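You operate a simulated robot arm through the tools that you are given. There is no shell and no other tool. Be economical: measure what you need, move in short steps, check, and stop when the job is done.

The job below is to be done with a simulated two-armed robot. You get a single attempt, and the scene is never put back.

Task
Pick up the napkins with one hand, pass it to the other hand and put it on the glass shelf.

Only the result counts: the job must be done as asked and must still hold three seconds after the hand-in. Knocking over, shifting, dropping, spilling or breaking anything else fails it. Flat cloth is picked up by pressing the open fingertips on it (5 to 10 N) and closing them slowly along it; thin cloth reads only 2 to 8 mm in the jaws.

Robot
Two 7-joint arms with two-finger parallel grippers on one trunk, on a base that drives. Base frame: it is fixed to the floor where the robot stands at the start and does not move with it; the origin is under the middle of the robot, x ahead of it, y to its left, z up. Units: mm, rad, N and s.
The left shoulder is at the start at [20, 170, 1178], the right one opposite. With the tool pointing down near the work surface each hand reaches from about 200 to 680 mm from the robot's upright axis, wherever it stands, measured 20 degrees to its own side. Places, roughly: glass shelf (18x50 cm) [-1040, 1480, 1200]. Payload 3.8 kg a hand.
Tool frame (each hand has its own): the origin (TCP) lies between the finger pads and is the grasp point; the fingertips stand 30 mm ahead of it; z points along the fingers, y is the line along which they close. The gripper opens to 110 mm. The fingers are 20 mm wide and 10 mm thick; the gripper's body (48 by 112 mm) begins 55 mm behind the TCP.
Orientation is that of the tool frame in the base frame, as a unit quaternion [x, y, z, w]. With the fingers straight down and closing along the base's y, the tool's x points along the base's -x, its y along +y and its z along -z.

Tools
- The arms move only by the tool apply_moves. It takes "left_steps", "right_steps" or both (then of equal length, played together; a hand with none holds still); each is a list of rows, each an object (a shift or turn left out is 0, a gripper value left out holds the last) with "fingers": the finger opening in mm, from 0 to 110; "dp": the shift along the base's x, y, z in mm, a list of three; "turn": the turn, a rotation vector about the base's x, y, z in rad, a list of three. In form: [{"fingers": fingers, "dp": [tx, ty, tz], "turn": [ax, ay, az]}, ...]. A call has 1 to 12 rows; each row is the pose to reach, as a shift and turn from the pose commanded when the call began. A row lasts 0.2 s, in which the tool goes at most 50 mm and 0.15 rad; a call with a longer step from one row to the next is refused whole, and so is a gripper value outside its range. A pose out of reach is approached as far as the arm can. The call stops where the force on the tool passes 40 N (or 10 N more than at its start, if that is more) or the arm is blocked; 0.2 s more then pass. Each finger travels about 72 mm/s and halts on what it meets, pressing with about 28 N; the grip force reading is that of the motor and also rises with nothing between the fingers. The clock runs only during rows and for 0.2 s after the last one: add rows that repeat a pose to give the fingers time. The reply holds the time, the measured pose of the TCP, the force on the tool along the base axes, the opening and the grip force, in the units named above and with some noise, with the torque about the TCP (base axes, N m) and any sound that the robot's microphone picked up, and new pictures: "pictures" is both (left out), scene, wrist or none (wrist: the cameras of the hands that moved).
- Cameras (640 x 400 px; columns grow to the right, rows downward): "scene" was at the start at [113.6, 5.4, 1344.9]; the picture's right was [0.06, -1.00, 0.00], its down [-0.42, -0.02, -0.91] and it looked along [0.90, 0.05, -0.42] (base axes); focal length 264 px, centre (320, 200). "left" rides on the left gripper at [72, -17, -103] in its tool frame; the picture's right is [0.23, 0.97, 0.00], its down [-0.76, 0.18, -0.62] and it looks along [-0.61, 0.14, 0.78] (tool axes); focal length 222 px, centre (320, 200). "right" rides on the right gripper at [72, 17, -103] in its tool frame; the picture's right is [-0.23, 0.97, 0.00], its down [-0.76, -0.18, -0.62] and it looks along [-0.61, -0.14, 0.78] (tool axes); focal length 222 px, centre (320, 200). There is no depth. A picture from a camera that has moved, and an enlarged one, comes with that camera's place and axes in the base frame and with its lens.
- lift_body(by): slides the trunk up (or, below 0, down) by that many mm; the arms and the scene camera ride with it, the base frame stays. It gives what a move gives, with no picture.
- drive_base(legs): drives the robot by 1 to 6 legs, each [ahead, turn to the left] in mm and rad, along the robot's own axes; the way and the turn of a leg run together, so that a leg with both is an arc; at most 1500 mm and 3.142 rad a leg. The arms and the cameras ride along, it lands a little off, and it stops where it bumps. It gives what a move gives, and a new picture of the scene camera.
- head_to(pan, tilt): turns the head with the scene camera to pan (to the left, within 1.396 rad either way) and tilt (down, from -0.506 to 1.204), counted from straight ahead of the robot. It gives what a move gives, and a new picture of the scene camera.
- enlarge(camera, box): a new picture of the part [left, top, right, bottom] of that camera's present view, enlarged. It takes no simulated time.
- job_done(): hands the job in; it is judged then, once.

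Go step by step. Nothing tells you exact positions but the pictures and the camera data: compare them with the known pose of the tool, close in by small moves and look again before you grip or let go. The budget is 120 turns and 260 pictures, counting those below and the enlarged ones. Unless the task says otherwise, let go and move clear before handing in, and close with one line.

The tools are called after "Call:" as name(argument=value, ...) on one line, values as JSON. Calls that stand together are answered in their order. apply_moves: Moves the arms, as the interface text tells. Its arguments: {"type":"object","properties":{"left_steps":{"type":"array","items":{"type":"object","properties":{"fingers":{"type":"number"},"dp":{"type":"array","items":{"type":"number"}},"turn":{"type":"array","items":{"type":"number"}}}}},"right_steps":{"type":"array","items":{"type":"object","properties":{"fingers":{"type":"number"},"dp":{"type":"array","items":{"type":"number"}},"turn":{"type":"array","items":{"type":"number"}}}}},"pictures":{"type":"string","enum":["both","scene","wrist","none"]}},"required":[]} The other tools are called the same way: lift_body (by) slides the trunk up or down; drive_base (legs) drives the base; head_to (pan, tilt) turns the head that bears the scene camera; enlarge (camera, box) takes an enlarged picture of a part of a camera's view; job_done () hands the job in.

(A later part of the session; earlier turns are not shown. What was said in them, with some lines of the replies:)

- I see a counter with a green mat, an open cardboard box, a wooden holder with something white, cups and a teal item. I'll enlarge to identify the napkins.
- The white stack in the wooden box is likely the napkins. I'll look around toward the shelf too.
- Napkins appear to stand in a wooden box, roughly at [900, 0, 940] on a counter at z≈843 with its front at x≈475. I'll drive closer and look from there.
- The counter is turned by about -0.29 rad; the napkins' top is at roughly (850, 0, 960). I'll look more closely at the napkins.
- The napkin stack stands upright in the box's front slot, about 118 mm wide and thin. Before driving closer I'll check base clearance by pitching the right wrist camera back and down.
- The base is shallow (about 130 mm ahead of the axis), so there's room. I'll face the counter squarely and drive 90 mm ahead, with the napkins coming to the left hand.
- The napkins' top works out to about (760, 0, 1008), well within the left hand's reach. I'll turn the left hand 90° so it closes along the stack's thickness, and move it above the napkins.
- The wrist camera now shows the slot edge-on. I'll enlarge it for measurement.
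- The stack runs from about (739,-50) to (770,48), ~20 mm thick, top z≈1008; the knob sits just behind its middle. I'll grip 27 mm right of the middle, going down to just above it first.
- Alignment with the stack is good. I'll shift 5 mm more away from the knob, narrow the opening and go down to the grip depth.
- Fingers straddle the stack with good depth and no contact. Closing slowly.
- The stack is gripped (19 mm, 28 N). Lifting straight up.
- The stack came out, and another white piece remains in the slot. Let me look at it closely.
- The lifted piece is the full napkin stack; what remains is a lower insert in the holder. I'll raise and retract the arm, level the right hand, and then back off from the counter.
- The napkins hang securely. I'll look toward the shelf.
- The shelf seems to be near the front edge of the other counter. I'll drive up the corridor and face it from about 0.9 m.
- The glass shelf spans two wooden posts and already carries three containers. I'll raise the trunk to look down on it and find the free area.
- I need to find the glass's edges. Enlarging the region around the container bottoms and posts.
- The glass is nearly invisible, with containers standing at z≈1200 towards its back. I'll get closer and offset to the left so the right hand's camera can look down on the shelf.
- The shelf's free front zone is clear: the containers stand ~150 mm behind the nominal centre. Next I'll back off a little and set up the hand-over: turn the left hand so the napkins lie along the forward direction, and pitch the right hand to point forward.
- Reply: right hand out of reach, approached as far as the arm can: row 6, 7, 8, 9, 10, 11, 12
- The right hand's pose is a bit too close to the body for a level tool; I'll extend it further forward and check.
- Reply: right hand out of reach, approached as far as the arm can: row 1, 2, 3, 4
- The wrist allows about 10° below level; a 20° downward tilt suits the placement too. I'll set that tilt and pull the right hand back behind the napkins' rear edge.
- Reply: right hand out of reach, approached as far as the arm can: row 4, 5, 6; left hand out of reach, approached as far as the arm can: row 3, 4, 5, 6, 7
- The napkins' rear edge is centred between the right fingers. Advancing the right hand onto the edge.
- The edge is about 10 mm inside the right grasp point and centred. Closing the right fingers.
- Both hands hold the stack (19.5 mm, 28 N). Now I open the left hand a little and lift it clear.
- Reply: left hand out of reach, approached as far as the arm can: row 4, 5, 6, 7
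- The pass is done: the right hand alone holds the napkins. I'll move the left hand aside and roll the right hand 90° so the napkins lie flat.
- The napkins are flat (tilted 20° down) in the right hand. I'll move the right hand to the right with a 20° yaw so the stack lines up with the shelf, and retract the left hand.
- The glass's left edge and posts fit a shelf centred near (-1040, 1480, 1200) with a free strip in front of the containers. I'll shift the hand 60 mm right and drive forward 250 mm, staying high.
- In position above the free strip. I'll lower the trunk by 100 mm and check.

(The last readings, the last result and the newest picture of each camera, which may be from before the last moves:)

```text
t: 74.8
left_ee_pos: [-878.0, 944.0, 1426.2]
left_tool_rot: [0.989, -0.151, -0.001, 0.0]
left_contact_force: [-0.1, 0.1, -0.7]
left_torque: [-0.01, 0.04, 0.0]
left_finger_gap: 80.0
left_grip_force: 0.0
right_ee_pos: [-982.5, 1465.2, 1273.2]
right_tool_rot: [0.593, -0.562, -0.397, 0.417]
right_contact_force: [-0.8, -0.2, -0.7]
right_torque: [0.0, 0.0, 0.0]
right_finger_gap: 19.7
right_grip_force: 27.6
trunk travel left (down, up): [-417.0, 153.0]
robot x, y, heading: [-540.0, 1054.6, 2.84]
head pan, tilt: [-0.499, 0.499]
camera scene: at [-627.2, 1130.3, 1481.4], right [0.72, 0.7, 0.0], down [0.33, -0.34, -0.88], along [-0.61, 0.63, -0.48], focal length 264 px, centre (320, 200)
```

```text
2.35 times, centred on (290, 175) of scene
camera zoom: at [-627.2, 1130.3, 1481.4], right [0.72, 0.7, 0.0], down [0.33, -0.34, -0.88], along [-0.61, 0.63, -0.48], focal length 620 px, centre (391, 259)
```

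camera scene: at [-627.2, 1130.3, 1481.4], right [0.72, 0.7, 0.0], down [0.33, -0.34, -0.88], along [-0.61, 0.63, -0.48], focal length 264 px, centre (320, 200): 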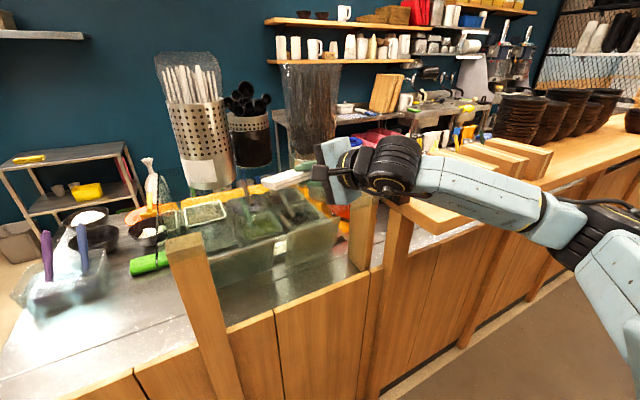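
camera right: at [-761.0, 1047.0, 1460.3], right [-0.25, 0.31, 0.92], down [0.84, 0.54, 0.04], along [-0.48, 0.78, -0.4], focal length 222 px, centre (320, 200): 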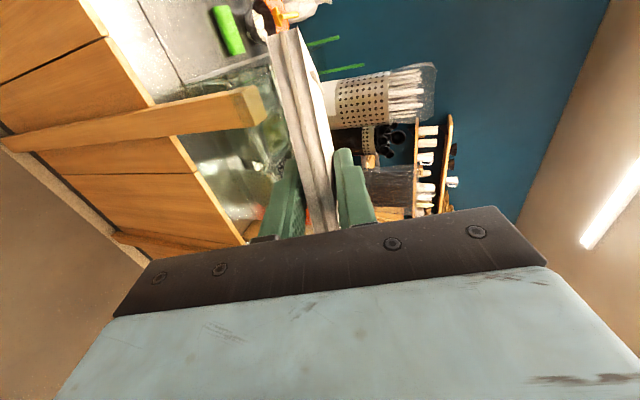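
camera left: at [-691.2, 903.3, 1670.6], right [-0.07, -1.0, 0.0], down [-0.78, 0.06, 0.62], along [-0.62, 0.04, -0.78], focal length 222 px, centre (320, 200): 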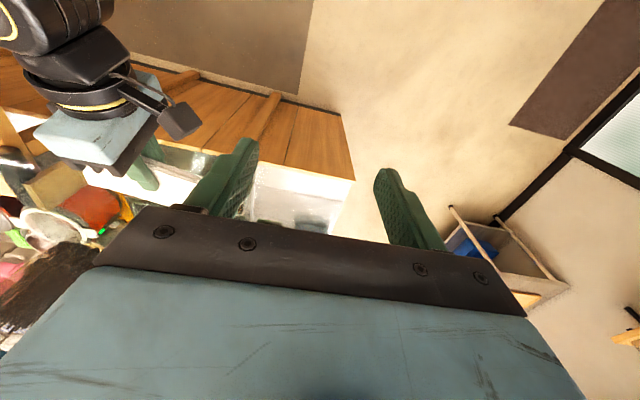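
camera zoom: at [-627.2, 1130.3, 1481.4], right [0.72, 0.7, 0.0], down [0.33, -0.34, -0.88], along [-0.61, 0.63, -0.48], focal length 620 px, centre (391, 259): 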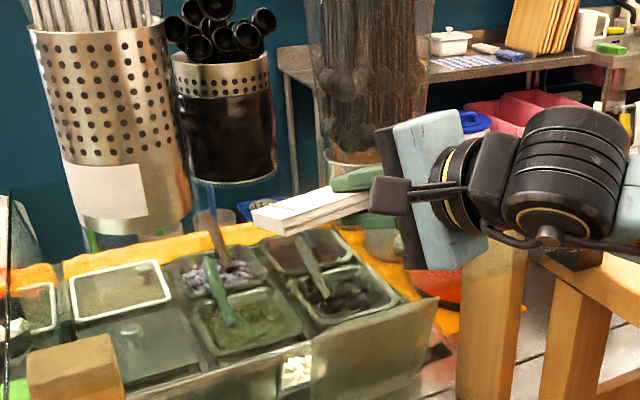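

Now lowering in small steps, watching the force.

Call:
apply_moves(right_steps=[{"dp": [0, 0, -4]}, {"dp": [0, 0, -8]}, {"dp": [0, 0, -12]}, {"dp": [0, 0, -16]}], pictures="none")

Call:
apply_moves(right_steps=[{"dp": [0, 0, -3]}, {"dp": [0, 0, -6]}, {"dp": [0, 0, -6]}], pictures="wrist")

```text
t: 75.8
left_ee_pos: [-877.8, 944.6, 1426.3]
left_tool_rot: [0.989, -0.151, 0.0, 0.001]
left_contact_force: [0.3, 0.1, 0.0]
left_torque: [0.02, -0.02, -0.01]
left_finger_gap: 80.2
left_grip_force: 0.1
right_ee_pos: [-984.0, 1465.1, 1257.3]
right_tool_rot: [0.593, -0.563, -0.397, 0.417]
right_contact_force: [-0.8, 0.1, -0.1]
right_torque: [0.01, -0.01, -0.01]
right_finger_gap: 19.9
right_grip_force: 28.2
trunk travel left (down, up): [-417.0, 153.0]
robot x, y, heading: [-544.9, 1059.3, 2.841]
head pan, tilt: [-0.499, 0.499]
```

```text
t: 76.6
left_ee_pos: [-878.4, 945.0, 1426.1]
left_tool_rot: [0.989, -0.151, 0.0, 0.0]
left_contact_force: [-0.8, 0.4, 0.6]
left_torque: [0.01, -0.02, -0.01]
left_finger_gap: 80.0
left_grip_force: 0.0
right_ee_pos: [-984.0, 1464.2, 1251.6]
right_tool_rot: [0.593, -0.562, -0.397, 0.418]
right_contact_force: [-0.6, -0.5, 0.1]
right_torque: [-0.01, 0.02, 0.04]
right_finger_gap: 19.7
right_grip_force: 27.6
trunk travel left (down, up): [-417.0, 153.0]
robot x, y, heading: [-542.5, 1057.6, 2.836]
head pan, tilt: [-0.499, 0.499]
camera right: at [-889.8, 1396.9, 1301.0], right [-0.34, 0.21, 0.92], down [0.61, 0.79, 0.04], along [-0.72, 0.57, -0.4], focal length 222 px, centre (320, 200)
```

right: 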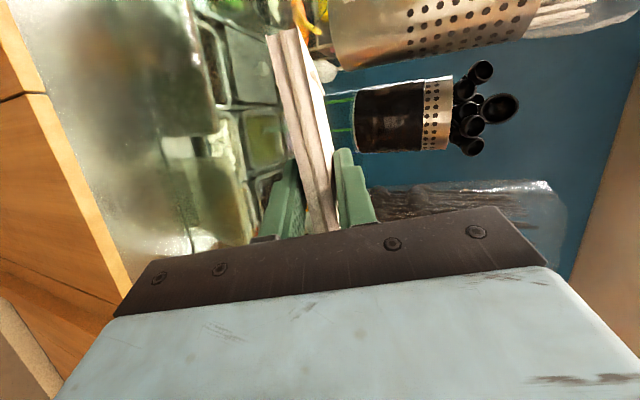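

Close to contact now. Continuing down gently.

Call:
apply_moves(right_steps=[{"dp": [0, 0, -3]}, {"dp": [0, 0, -6]}, {"dp": [0, 0, -6]}], pictures="none")

Call:
apply_moves(right_steps=[{"dp": [0, 0, -3]}, {"dp": [0, 0, -6]}, {"dp": [0, 0, -6]}], pictures="none")

```text
t: 77.4
left_ee_pos: [-877.3, 944.7, 1426.9]
left_tool_rot: [0.989, -0.151, -0.001, 0.0]
left_contact_force: [0.2, 0.3, 0.2]
left_torque: [-0.02, -0.01, 0.0]
left_finger_gap: 80.0
left_grip_force: 0.1
right_ee_pos: [-984.2, 1464.1, 1246.5]
right_tool_rot: [0.592, -0.561, -0.399, 0.418]
right_contact_force: [0.8, 1.1, 6.8]
right_torque: [-0.28, 0.64, -0.05]
right_finger_gap: 19.9
right_grip_force: 27.9
trunk travel left (down, up): [-417.0, 153.0]
robot x, y, heading: [-545.4, 1059.8, 2.84]
head pan, tilt: [-0.499, 0.499]
```

```text
t: 78.2
left_ee_pos: [-875.4, 944.2, 1427.6]
left_tool_rot: [0.989, -0.15, -0.001, -0.001]
left_contact_force: [0.8, -0.2, 0.2]
left_torque: [-0.01, 0.01, 0.01]
left_finger_gap: 80.0
left_grip_force: 0.0
right_ee_pos: [-982.6, 1463.5, 1239.8]
right_tool_rot: [0.592, -0.562, -0.399, 0.418]
right_contact_force: [3.7, 1.6, 13.3]
right_torque: [-0.52, 1.31, -0.09]
right_finger_gap: 20.7
right_grip_force: 27.8
trunk travel left (down, up): [-417.0, 153.0]
robot x, y, heading: [-543.8, 1058.2, 2.841]
head pan, tilt: [-0.499, 0.499]
```

Contact felt: the glass is at z≈1200 as expected. I'll back up 5 mm to relieve the force and open slightly.

Call:
apply_moves(right_steps=[{"dp": [0, 0, 3]}, {"dp": [0, 0, 5]}, {"dp": [0, 0, 5], "fingers": 22}, {"dp": [0, 0, 5], "fingers": 26}, {"dp": [0, 0, 5], "fingers": 30}, {"dp": [0, 0, 5], "fingers": 34}, {"dp": [0, 0, 5], "fingers": 34}, {"dp": [0, 0, 5], "fingers": 34}])

Call:
enlarge(camera="scene", box=[180, 90, 400, 260])

Call:
enlarge(camera="right", box=[180, 0, 460, 240])

```text
t: 80.0
left_ee_pos: [-877.5, 943.5, 1426.8]
left_tool_rot: [0.989, -0.151, 0.0, 0.001]
left_contact_force: [0.1, 0.7, 0.2]
left_torque: [0.01, 0.0, -0.05]
left_finger_gap: 79.8
left_grip_force: 0.1
right_ee_pos: [-983.6, 1464.5, 1244.2]
right_tool_rot: [0.593, -0.563, -0.397, 0.417]
right_contact_force: [0.5, 0.0, 0.1]
right_torque: [0.01, 0.0, 0.01]
right_finger_gap: 34.1
right_grip_force: 0.0
trunk travel left (down, up): [-417.0, 153.0]
robot x, y, heading: [-544.0, 1057.2, 2.838]
head pan, tilt: [-0.499, 0.499]
camera scene: at [-627.1, 1130.3, 1481.4], right [0.72, 0.7, 0.0], down [0.33, -0.34, -0.88], along [-0.61, 0.63, -0.48], focal length 264 px, centre (320, 200)
camera right: at [-889.4, 1397.2, 1294.1], right [-0.34, 0.21, 0.92], down [0.61, 0.79, 0.04], along [-0.72, 0.57, -0.4], focal length 222 px, centre (320, 200)
```

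scene: 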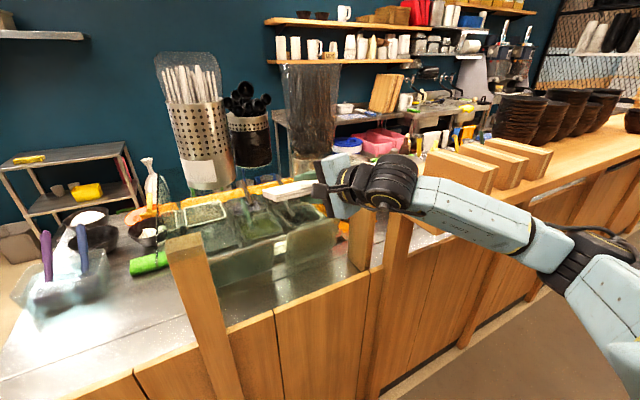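
right: 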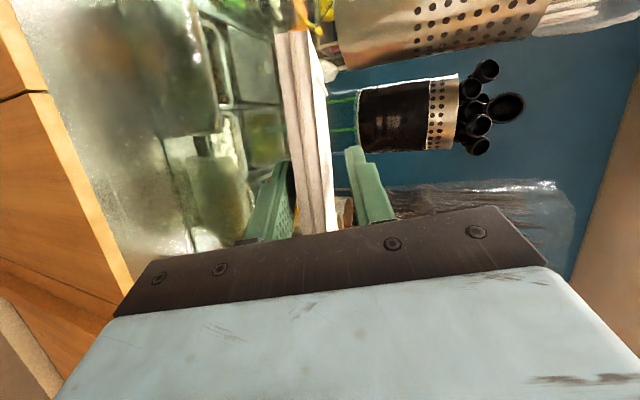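

```text
2.35 times, centred on (290, 175) of scene
camera zoom: at [-627.1, 1130.3, 1481.4], right [0.72, 0.7, 0.0], down [0.33, -0.34, -0.88], along [-0.61, 0.63, -0.48], focal length 620 px, centre (391, 259)
```

zoom: 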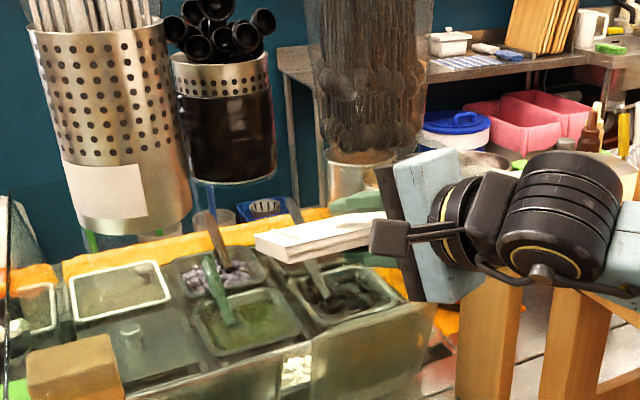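

```text
1.67 times, centred on (320, 120) of right
camera zoom: at [-889.4, 1397.2, 1294.1], right [-0.34, 0.21, 0.92], down [0.61, 0.79, 0.04], along [-0.72, 0.57, -0.4], focal length 370 px, centre (320, 333)
```

zoom: 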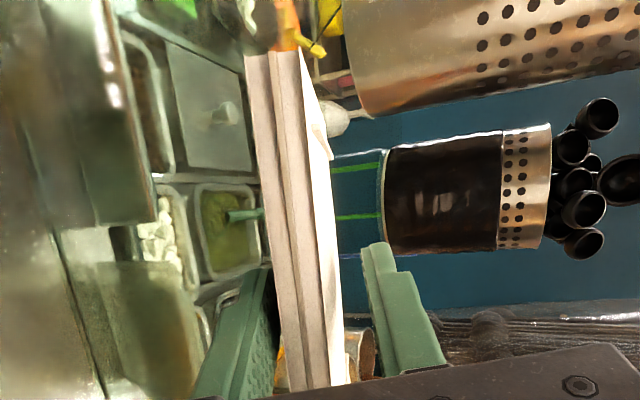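

The stack rests on the far corner and the lower finger. I'll withdraw slowly, nearly horizontally, so it settles flat.

Call:
apply_moves(right_steps=[{"dp": [8, 0.4, 1]}, {"dp": [16, 0.8, 2]}, {"dp": [24, 1.2, 3]}, {"dp": [32, 1.6, 4]}, {"dp": [40, 2, 5]}, {"dp": [48, 2.4, 7]}, {"dp": [56, 2.8, 9]}, {"dp": [66, 3.3, 12]}])

Call:
enlarge(camera="scene", box=[180, 90, 400, 260])

```text
t: 81.8
left_ee_pos: [-877.7, 943.6, 1426.6]
left_tool_rot: [0.989, -0.15, -0.001, 0.0]
left_contact_force: [-0.6, 0.5, -0.4]
left_torque: [-0.05, -0.01, -0.03]
left_finger_gap: 80.1
left_grip_force: 0.1
right_ee_pos: [-917.5, 1466.8, 1255.8]
right_tool_rot: [0.592, -0.563, -0.397, 0.417]
right_contact_force: [-0.6, 0.3, -0.8]
right_torque: [0.0, 0.01, 0.0]
right_finger_gap: 33.6
right_grip_force: 0.0
trunk travel left (down, up): [-417.0, 153.0]
robot x, y, heading: [-543.3, 1059.9, 2.839]
head pan, tilt: [-0.499, 0.499]
camera scene: at [-626.6, 1130.2, 1481.4], right [0.72, 0.7, 0.0], down [0.33, -0.34, -0.88], along [-0.61, 0.63, -0.48], focal length 264 px, centre (320, 200)
camera right: at [-822.4, 1399.9, 1306.1], right [-0.34, 0.21, 0.92], down [0.61, 0.79, 0.04], along [-0.72, 0.57, -0.4], focal length 222 px, centre (320, 200)
```

scene: 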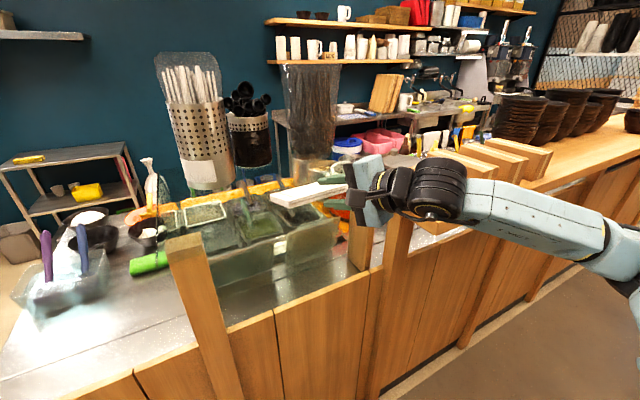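
right: 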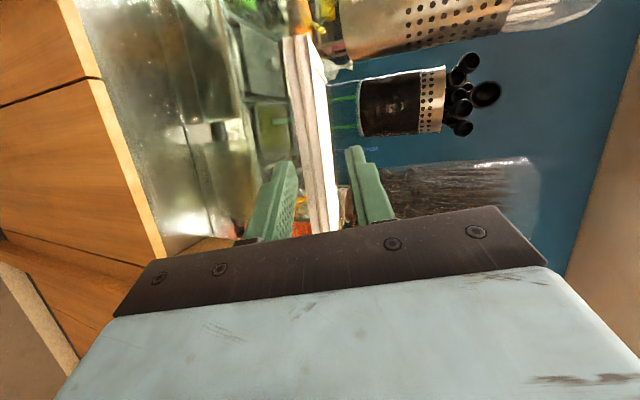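

```text
2.35 times, centred on (290, 175) of scene
camera zoom: at [-626.6, 1130.2, 1481.4], right [0.72, 0.7, 0.0], down [0.33, -0.34, -0.88], along [-0.61, 0.63, -0.48], focal length 620 px, centre (391, 259)
```

zoom: 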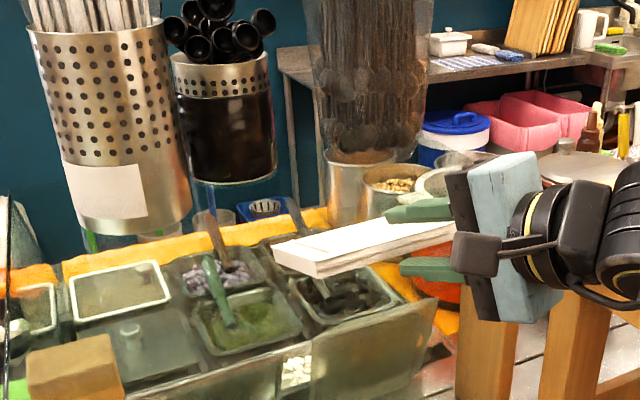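

The stack slid back slightly with the fingers. I'll finish withdrawing so that it drops off, then look from above.

Call:
apply_moves(right_steps=[{"dp": [10, 0.5, -3]}, {"dp": [20, 1, -3]}, {"dp": [30, 1.5, 0]}, {"dp": [45, 2, 3]}, {"dp": [65, 3, 10]}, {"dp": [90, 5, 20]}, {"dp": [120, 6, 30]}])

Call:
enlarge(camera="scene", box=[180, 90, 400, 260])

```text
t: 83.4
left_ee_pos: [-877.2, 943.4, 1426.7]
left_tool_rot: [0.989, -0.15, -0.001, 0.0]
left_contact_force: [0.2, 0.2, 0.8]
left_torque: [-0.01, 0.02, 0.02]
left_finger_gap: 79.7
left_grip_force: 0.1
right_ee_pos: [-807.8, 1488.2, 1290.4]
right_tool_rot: [0.594, -0.561, -0.397, 0.418]
right_contact_force: [0.8, -0.3, 0.5]
right_torque: [0.02, 0.02, -0.02]
right_finger_gap: 34.0
right_grip_force: 0.1
right hand out of reach, approached as far as the arm can: row 6, 7
trunk travel left (down, up): [-417.0, 153.0]
robot x, y, heading: [-545.6, 1061.1, 2.834]
head pan, tilt: [-0.499, 0.499]
camera scene: at [-626.1, 1129.6, 1481.5], right [0.72, 0.7, 0.0], down [0.33, -0.34, -0.88], along [-0.61, 0.63, -0.48], focal length 264 px, centre (320, 200)
camera right: at [-713.1, 1420.9, 1340.3], right [-0.34, 0.21, 0.92], down [0.61, 0.79, 0.04], along [-0.72, 0.57, -0.4], focal length 222 px, centre (320, 200)
```

scene: 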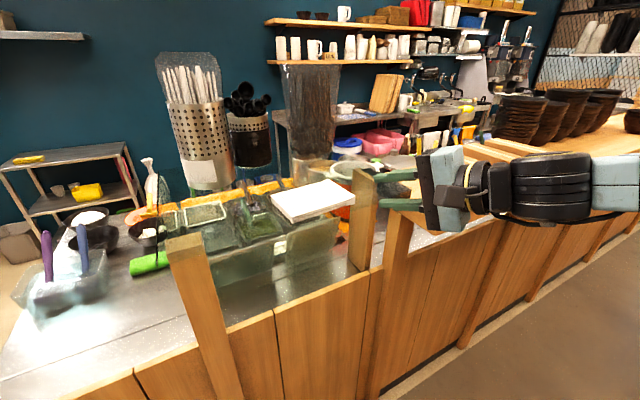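
right: 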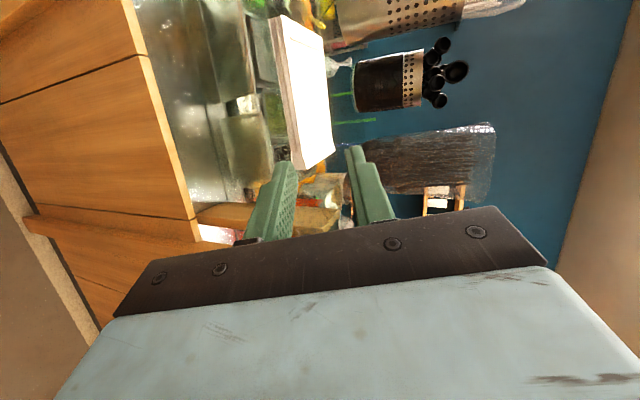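

```text
2.35 times, centred on (290, 175) of scene
camera zoom: at [-626.1, 1129.6, 1481.5], right [0.72, 0.7, 0.0], down [0.33, -0.34, -0.88], along [-0.61, 0.63, -0.48], focal length 620 px, centre (391, 259)
```

zoom: 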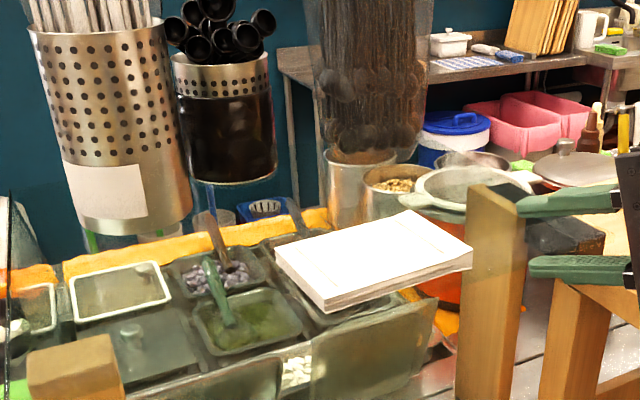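

The napkins lie flat on the glass, but their near edge is close to the shelf's front edge. I'll close the right fingers, square the hand up, and gently push the stack about 45 mm inward.

Call:
apply_moves(right_steps=[{"fingers": 10, "turn": [0, 0, -0.07], "dp": [-10, -8, 0]}, {"fingers": 0, "turn": [0, 0, -0.14], "dp": [-25, -16, -5]}, {"turn": [0, 0, -0.21], "dp": [-40, -25, -15]}, {"turn": [0, 0, -0.28], "dp": [-55, -33, -25]}, {"turn": [0, 0, -0.35], "dp": [-70, -41, -30]}, {"turn": [0, 0, -0.35], "dp": [-77, -41, -30]}, {"turn": [0, 0, -0.35], "dp": [-77, -41, -30]}])

Call:
enlarge(camera="scene", box=[180, 90, 400, 260])

```text
t: 85.0
left_ee_pos: [-877.8, 944.0, 1426.6]
left_tool_rot: [0.989, -0.151, 0.0, 0.001]
left_contact_force: [0.0, -0.3, -0.4]
left_torque: [-0.01, 0.01, -0.02]
left_finger_gap: 80.2
left_grip_force: 0.0
right_ee_pos: [-890.7, 1450.1, 1257.9]
right_tool_rot: [-0.486, 0.658, 0.463, -0.341]
right_contact_force: [0.2, 0.6, 0.2]
right_torque: [0.01, 0.02, 0.0]
right_finger_gap: 0.0
right_grip_force: 28.4
right hand out of reach, approached as far as the arm can: row 1, 2, 3, 4, 5, 6, 7
trunk travel left (down, up): [-417.0, 153.0]
robot x, y, heading: [-545.4, 1057.1, 2.838]
head pan, tilt: [-0.499, 0.499]
camera scene: at [-627.3, 1130.2, 1481.4], right [0.72, 0.7, 0.0], down [0.33, -0.34, -0.88], along [-0.61, 0.63, -0.48], focal length 264 px, centre (320, 200)
camera right: at [-824.4, 1354.6, 1309.0], right [-0.25, 0.31, 0.92], down [0.84, 0.54, 0.04], along [-0.48, 0.78, -0.4], focal length 222 px, centre (320, 200)
```

scene: 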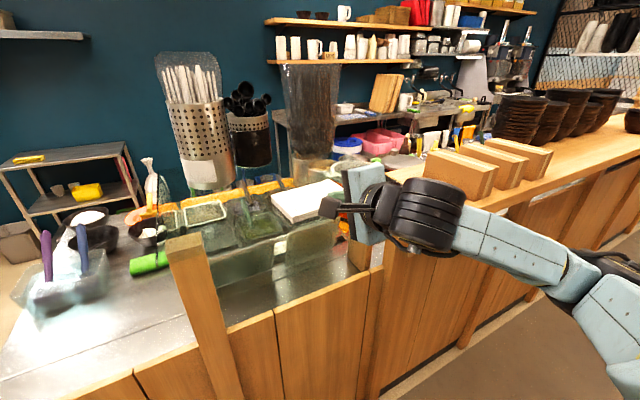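
right: 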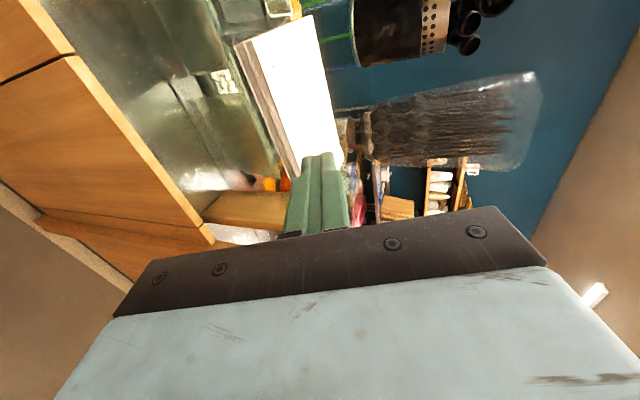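

```text
2.35 times, centred on (290, 175) of scene
camera zoom: at [-627.3, 1130.2, 1481.4], right [0.72, 0.7, 0.0], down [0.33, -0.34, -0.88], along [-0.61, 0.63, -0.48], focal length 620 px, centre (391, 259)
```

zoom: 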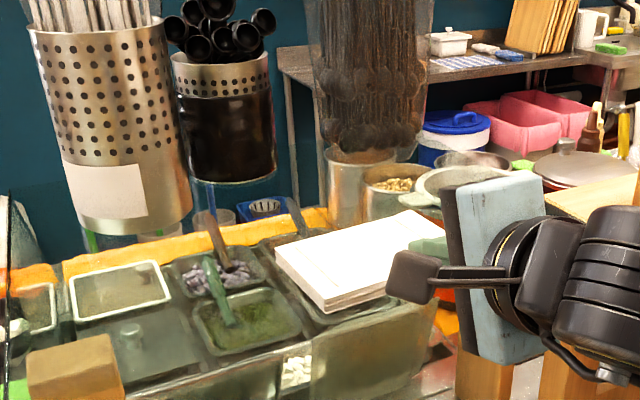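

The fingertips are about 18 mm before the middle of the near edge. Lowering to edge height, then pushing slowly.

Call:
apply_moves(right_steps=[{"dp": [0, 0, -10]}, {"dp": [0, 0, -20]}, {"dp": [0, 0, -30]}, {"dp": [0, 0, -30]}], pictures="wrist")

```text
t: 86.0
left_ee_pos: [-878.0, 943.4, 1427.1]
left_tool_rot: [0.989, -0.15, 0.0, 0.001]
left_contact_force: [-0.6, 0.0, -0.1]
left_torque: [0.01, -0.01, -0.02]
left_finger_gap: 80.1
left_grip_force: 0.0
right_ee_pos: [-889.3, 1451.4, 1229.1]
right_tool_rot: [-0.486, 0.658, 0.463, -0.341]
right_contact_force: [-0.5, -0.9, -0.3]
right_torque: [0.0, 0.0, 0.02]
right_finger_gap: 0.0
right_grip_force: 28.5
trunk travel left (down, up): [-417.0, 153.0]
robot x, y, heading: [-541.9, 1055.5, 2.837]
head pan, tilt: [-0.499, 0.499]
camera right: at [-823.3, 1355.6, 1278.9], right [-0.25, 0.31, 0.92], down [0.84, 0.54, 0.04], along [-0.48, 0.78, -0.4], focal length 222 px, centre (320, 200)
```

right: 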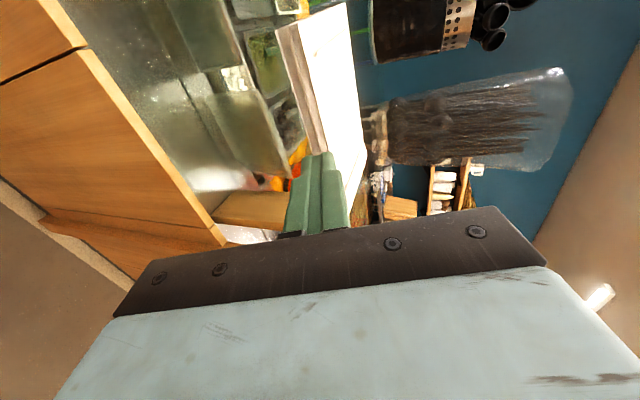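

Call:
apply_moves(right_steps=[{"dp": [-8, 2.5, 0]}, {"dp": [-16, 5, 0]}, {"dp": [-24, 7.5, 0]}, {"dp": [-31, 9.6, 0]}, {"dp": [-37, 11.5, 0]}, {"dp": [-43, 13.4, 0]}, {"dp": [-49, 15.3, 0]}, {"dp": [-55, 17.1, 0]}, {"dp": [-60, 18.7, 0]}])

Call:
enlarge(camera="scene", box=[180, 90, 400, 260])

```text
t: 88.0
left_ee_pos: [-876.9, 943.1, 1426.6]
left_tool_rot: [0.989, -0.15, 0.0, 0.0]
left_contact_force: [0.5, -0.1, -0.4]
left_torque: [0.02, -0.02, 0.0]
left_finger_gap: 80.3
left_grip_force: 0.0
right_ee_pos: [-950.7, 1469.9, 1228.8]
right_tool_rot: [-0.486, 0.657, 0.464, -0.342]
right_contact_force: [-0.8, 0.2, 0.2]
right_torque: [-0.01, 0.0, -0.02]
right_finger_gap: 0.1
right_grip_force: 27.9
trunk travel left (down, up): [-417.0, 153.0]
robot x, y, heading: [-541.8, 1060.6, 2.844]
head pan, tilt: [-0.499, 0.499]
camera scene: at [-627.1, 1130.3, 1481.4], right [0.72, 0.7, 0.0], down [0.33, -0.34, -0.88], along [-0.61, 0.63, -0.48], focal length 264 px, centre (320, 200)
camera right: at [-884.5, 1373.6, 1278.3], right [-0.25, 0.31, 0.92], down [0.84, 0.54, 0.04], along [-0.48, 0.78, -0.4], focal length 222 px, centre (320, 200)
```

scene: 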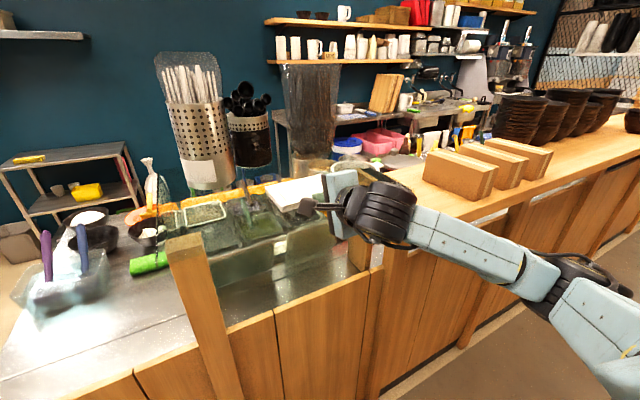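
right: 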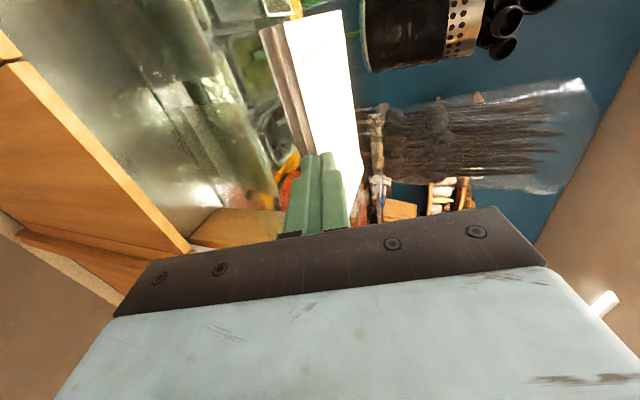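

```text
2.35 times, centred on (290, 175) of scene
camera zoom: at [-627.1, 1130.3, 1481.4], right [0.72, 0.7, 0.0], down [0.33, -0.34, -0.88], along [-0.61, 0.63, -0.48], focal length 620 px, centre (391, 259)
```

zoom: 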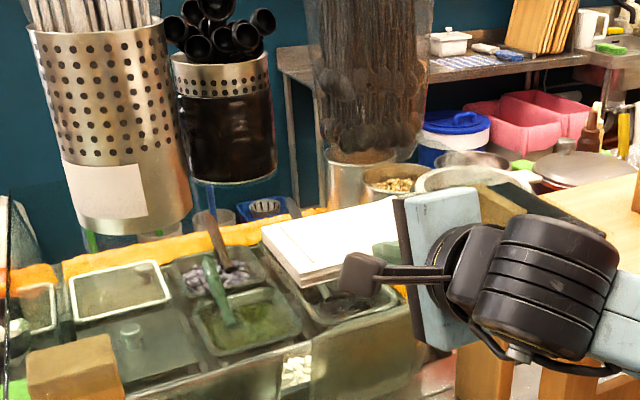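

The stack moved ~40 mm inward and now sits about centred on the strip. Withdrawing the hand and backing the robot off.

Call:
apply_moves(right_steps=[{"dp": [20, -6, 2]}, {"dp": [45, -14, 10]}, {"dp": [60, -18.7, 30]}, {"dp": [60, -18.7, 40]}], pictures="none")

Call:
drive_base(legs=[[-250, 0]])

Call:
enlarge(camera="scene", box=[160, 90, 400, 260])

```text
t: 89.0
left_ee_pos: [-877.6, 944.0, 1426.5]
left_tool_rot: [0.989, -0.15, 0.001, 0.0]
left_contact_force: [0.0, -0.2, 0.3]
left_torque: [-0.04, -0.02, -0.02]
left_finger_gap: 80.1
left_grip_force: 0.1
right_ee_pos: [-889.0, 1451.5, 1268.8]
right_tool_rot: [-0.486, 0.658, 0.463, -0.341]
right_contact_force: [0.1, -0.4, 0.7]
right_torque: [0.05, 0.0, 0.01]
right_finger_gap: 0.0
right_grip_force: 28.3
trunk travel left (down, up): [-417.0, 153.0]
robot x, y, heading: [-542.3, 1059.6, 2.838]
head pan, tilt: [-0.499, 0.499]
```

```text
t: 90.8
left_ee_pos: [-642.0, 870.2, 1426.8]
left_tool_rot: [0.989, -0.15, 0.0, 0.0]
left_contact_force: [0.4, 0.3, -0.6]
left_torque: [0.02, 0.0, 0.01]
left_finger_gap: 79.7
left_grip_force: 0.0
right_ee_pos: [-653.7, 1376.9, 1270.1]
right_tool_rot: [-0.486, 0.656, 0.465, -0.342]
right_contact_force: [0.3, 0.4, 0.1]
right_torque: [0.0, 0.01, 0.0]
right_finger_gap: 0.1
right_grip_force: 28.6
trunk travel left (down, up): [-417.0, 153.0]
robot x, y, heading: [-306.7, 982.7, 2.844]
head pan, tilt: [-0.499, 0.499]
camera scene: at [-391.5, 1056.7, 1481.4], right [0.72, 0.7, 0.0], down [0.33, -0.34, -0.88], along [-0.61, 0.63, -0.48], focal length 264 px, centre (320, 200)
```

scene: 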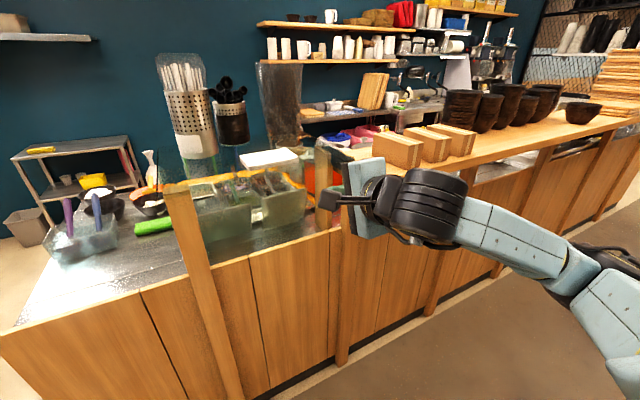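

```text
2.35 times, centred on (280, 175) of scene
camera zoom: at [-391.5, 1056.7, 1481.4], right [0.72, 0.7, 0.0], down [0.33, -0.34, -0.88], along [-0.61, 0.63, -0.48], focal length 620 px, centre (414, 259)
```

zoom: 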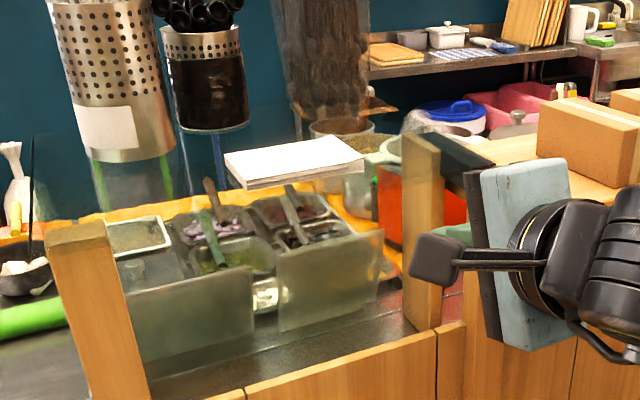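

The napkins lie flat on the glass shelf, clear of the containers and both hands, so I'm handing in.

Call:
job_done()

```text
The job is handed in.
```

I picked up the napkins with the left hand, passed them to the right hand, and put them flat on the glass shelf. I then moved both hands clear and handed the job in; the result of the judging wasn't shown.
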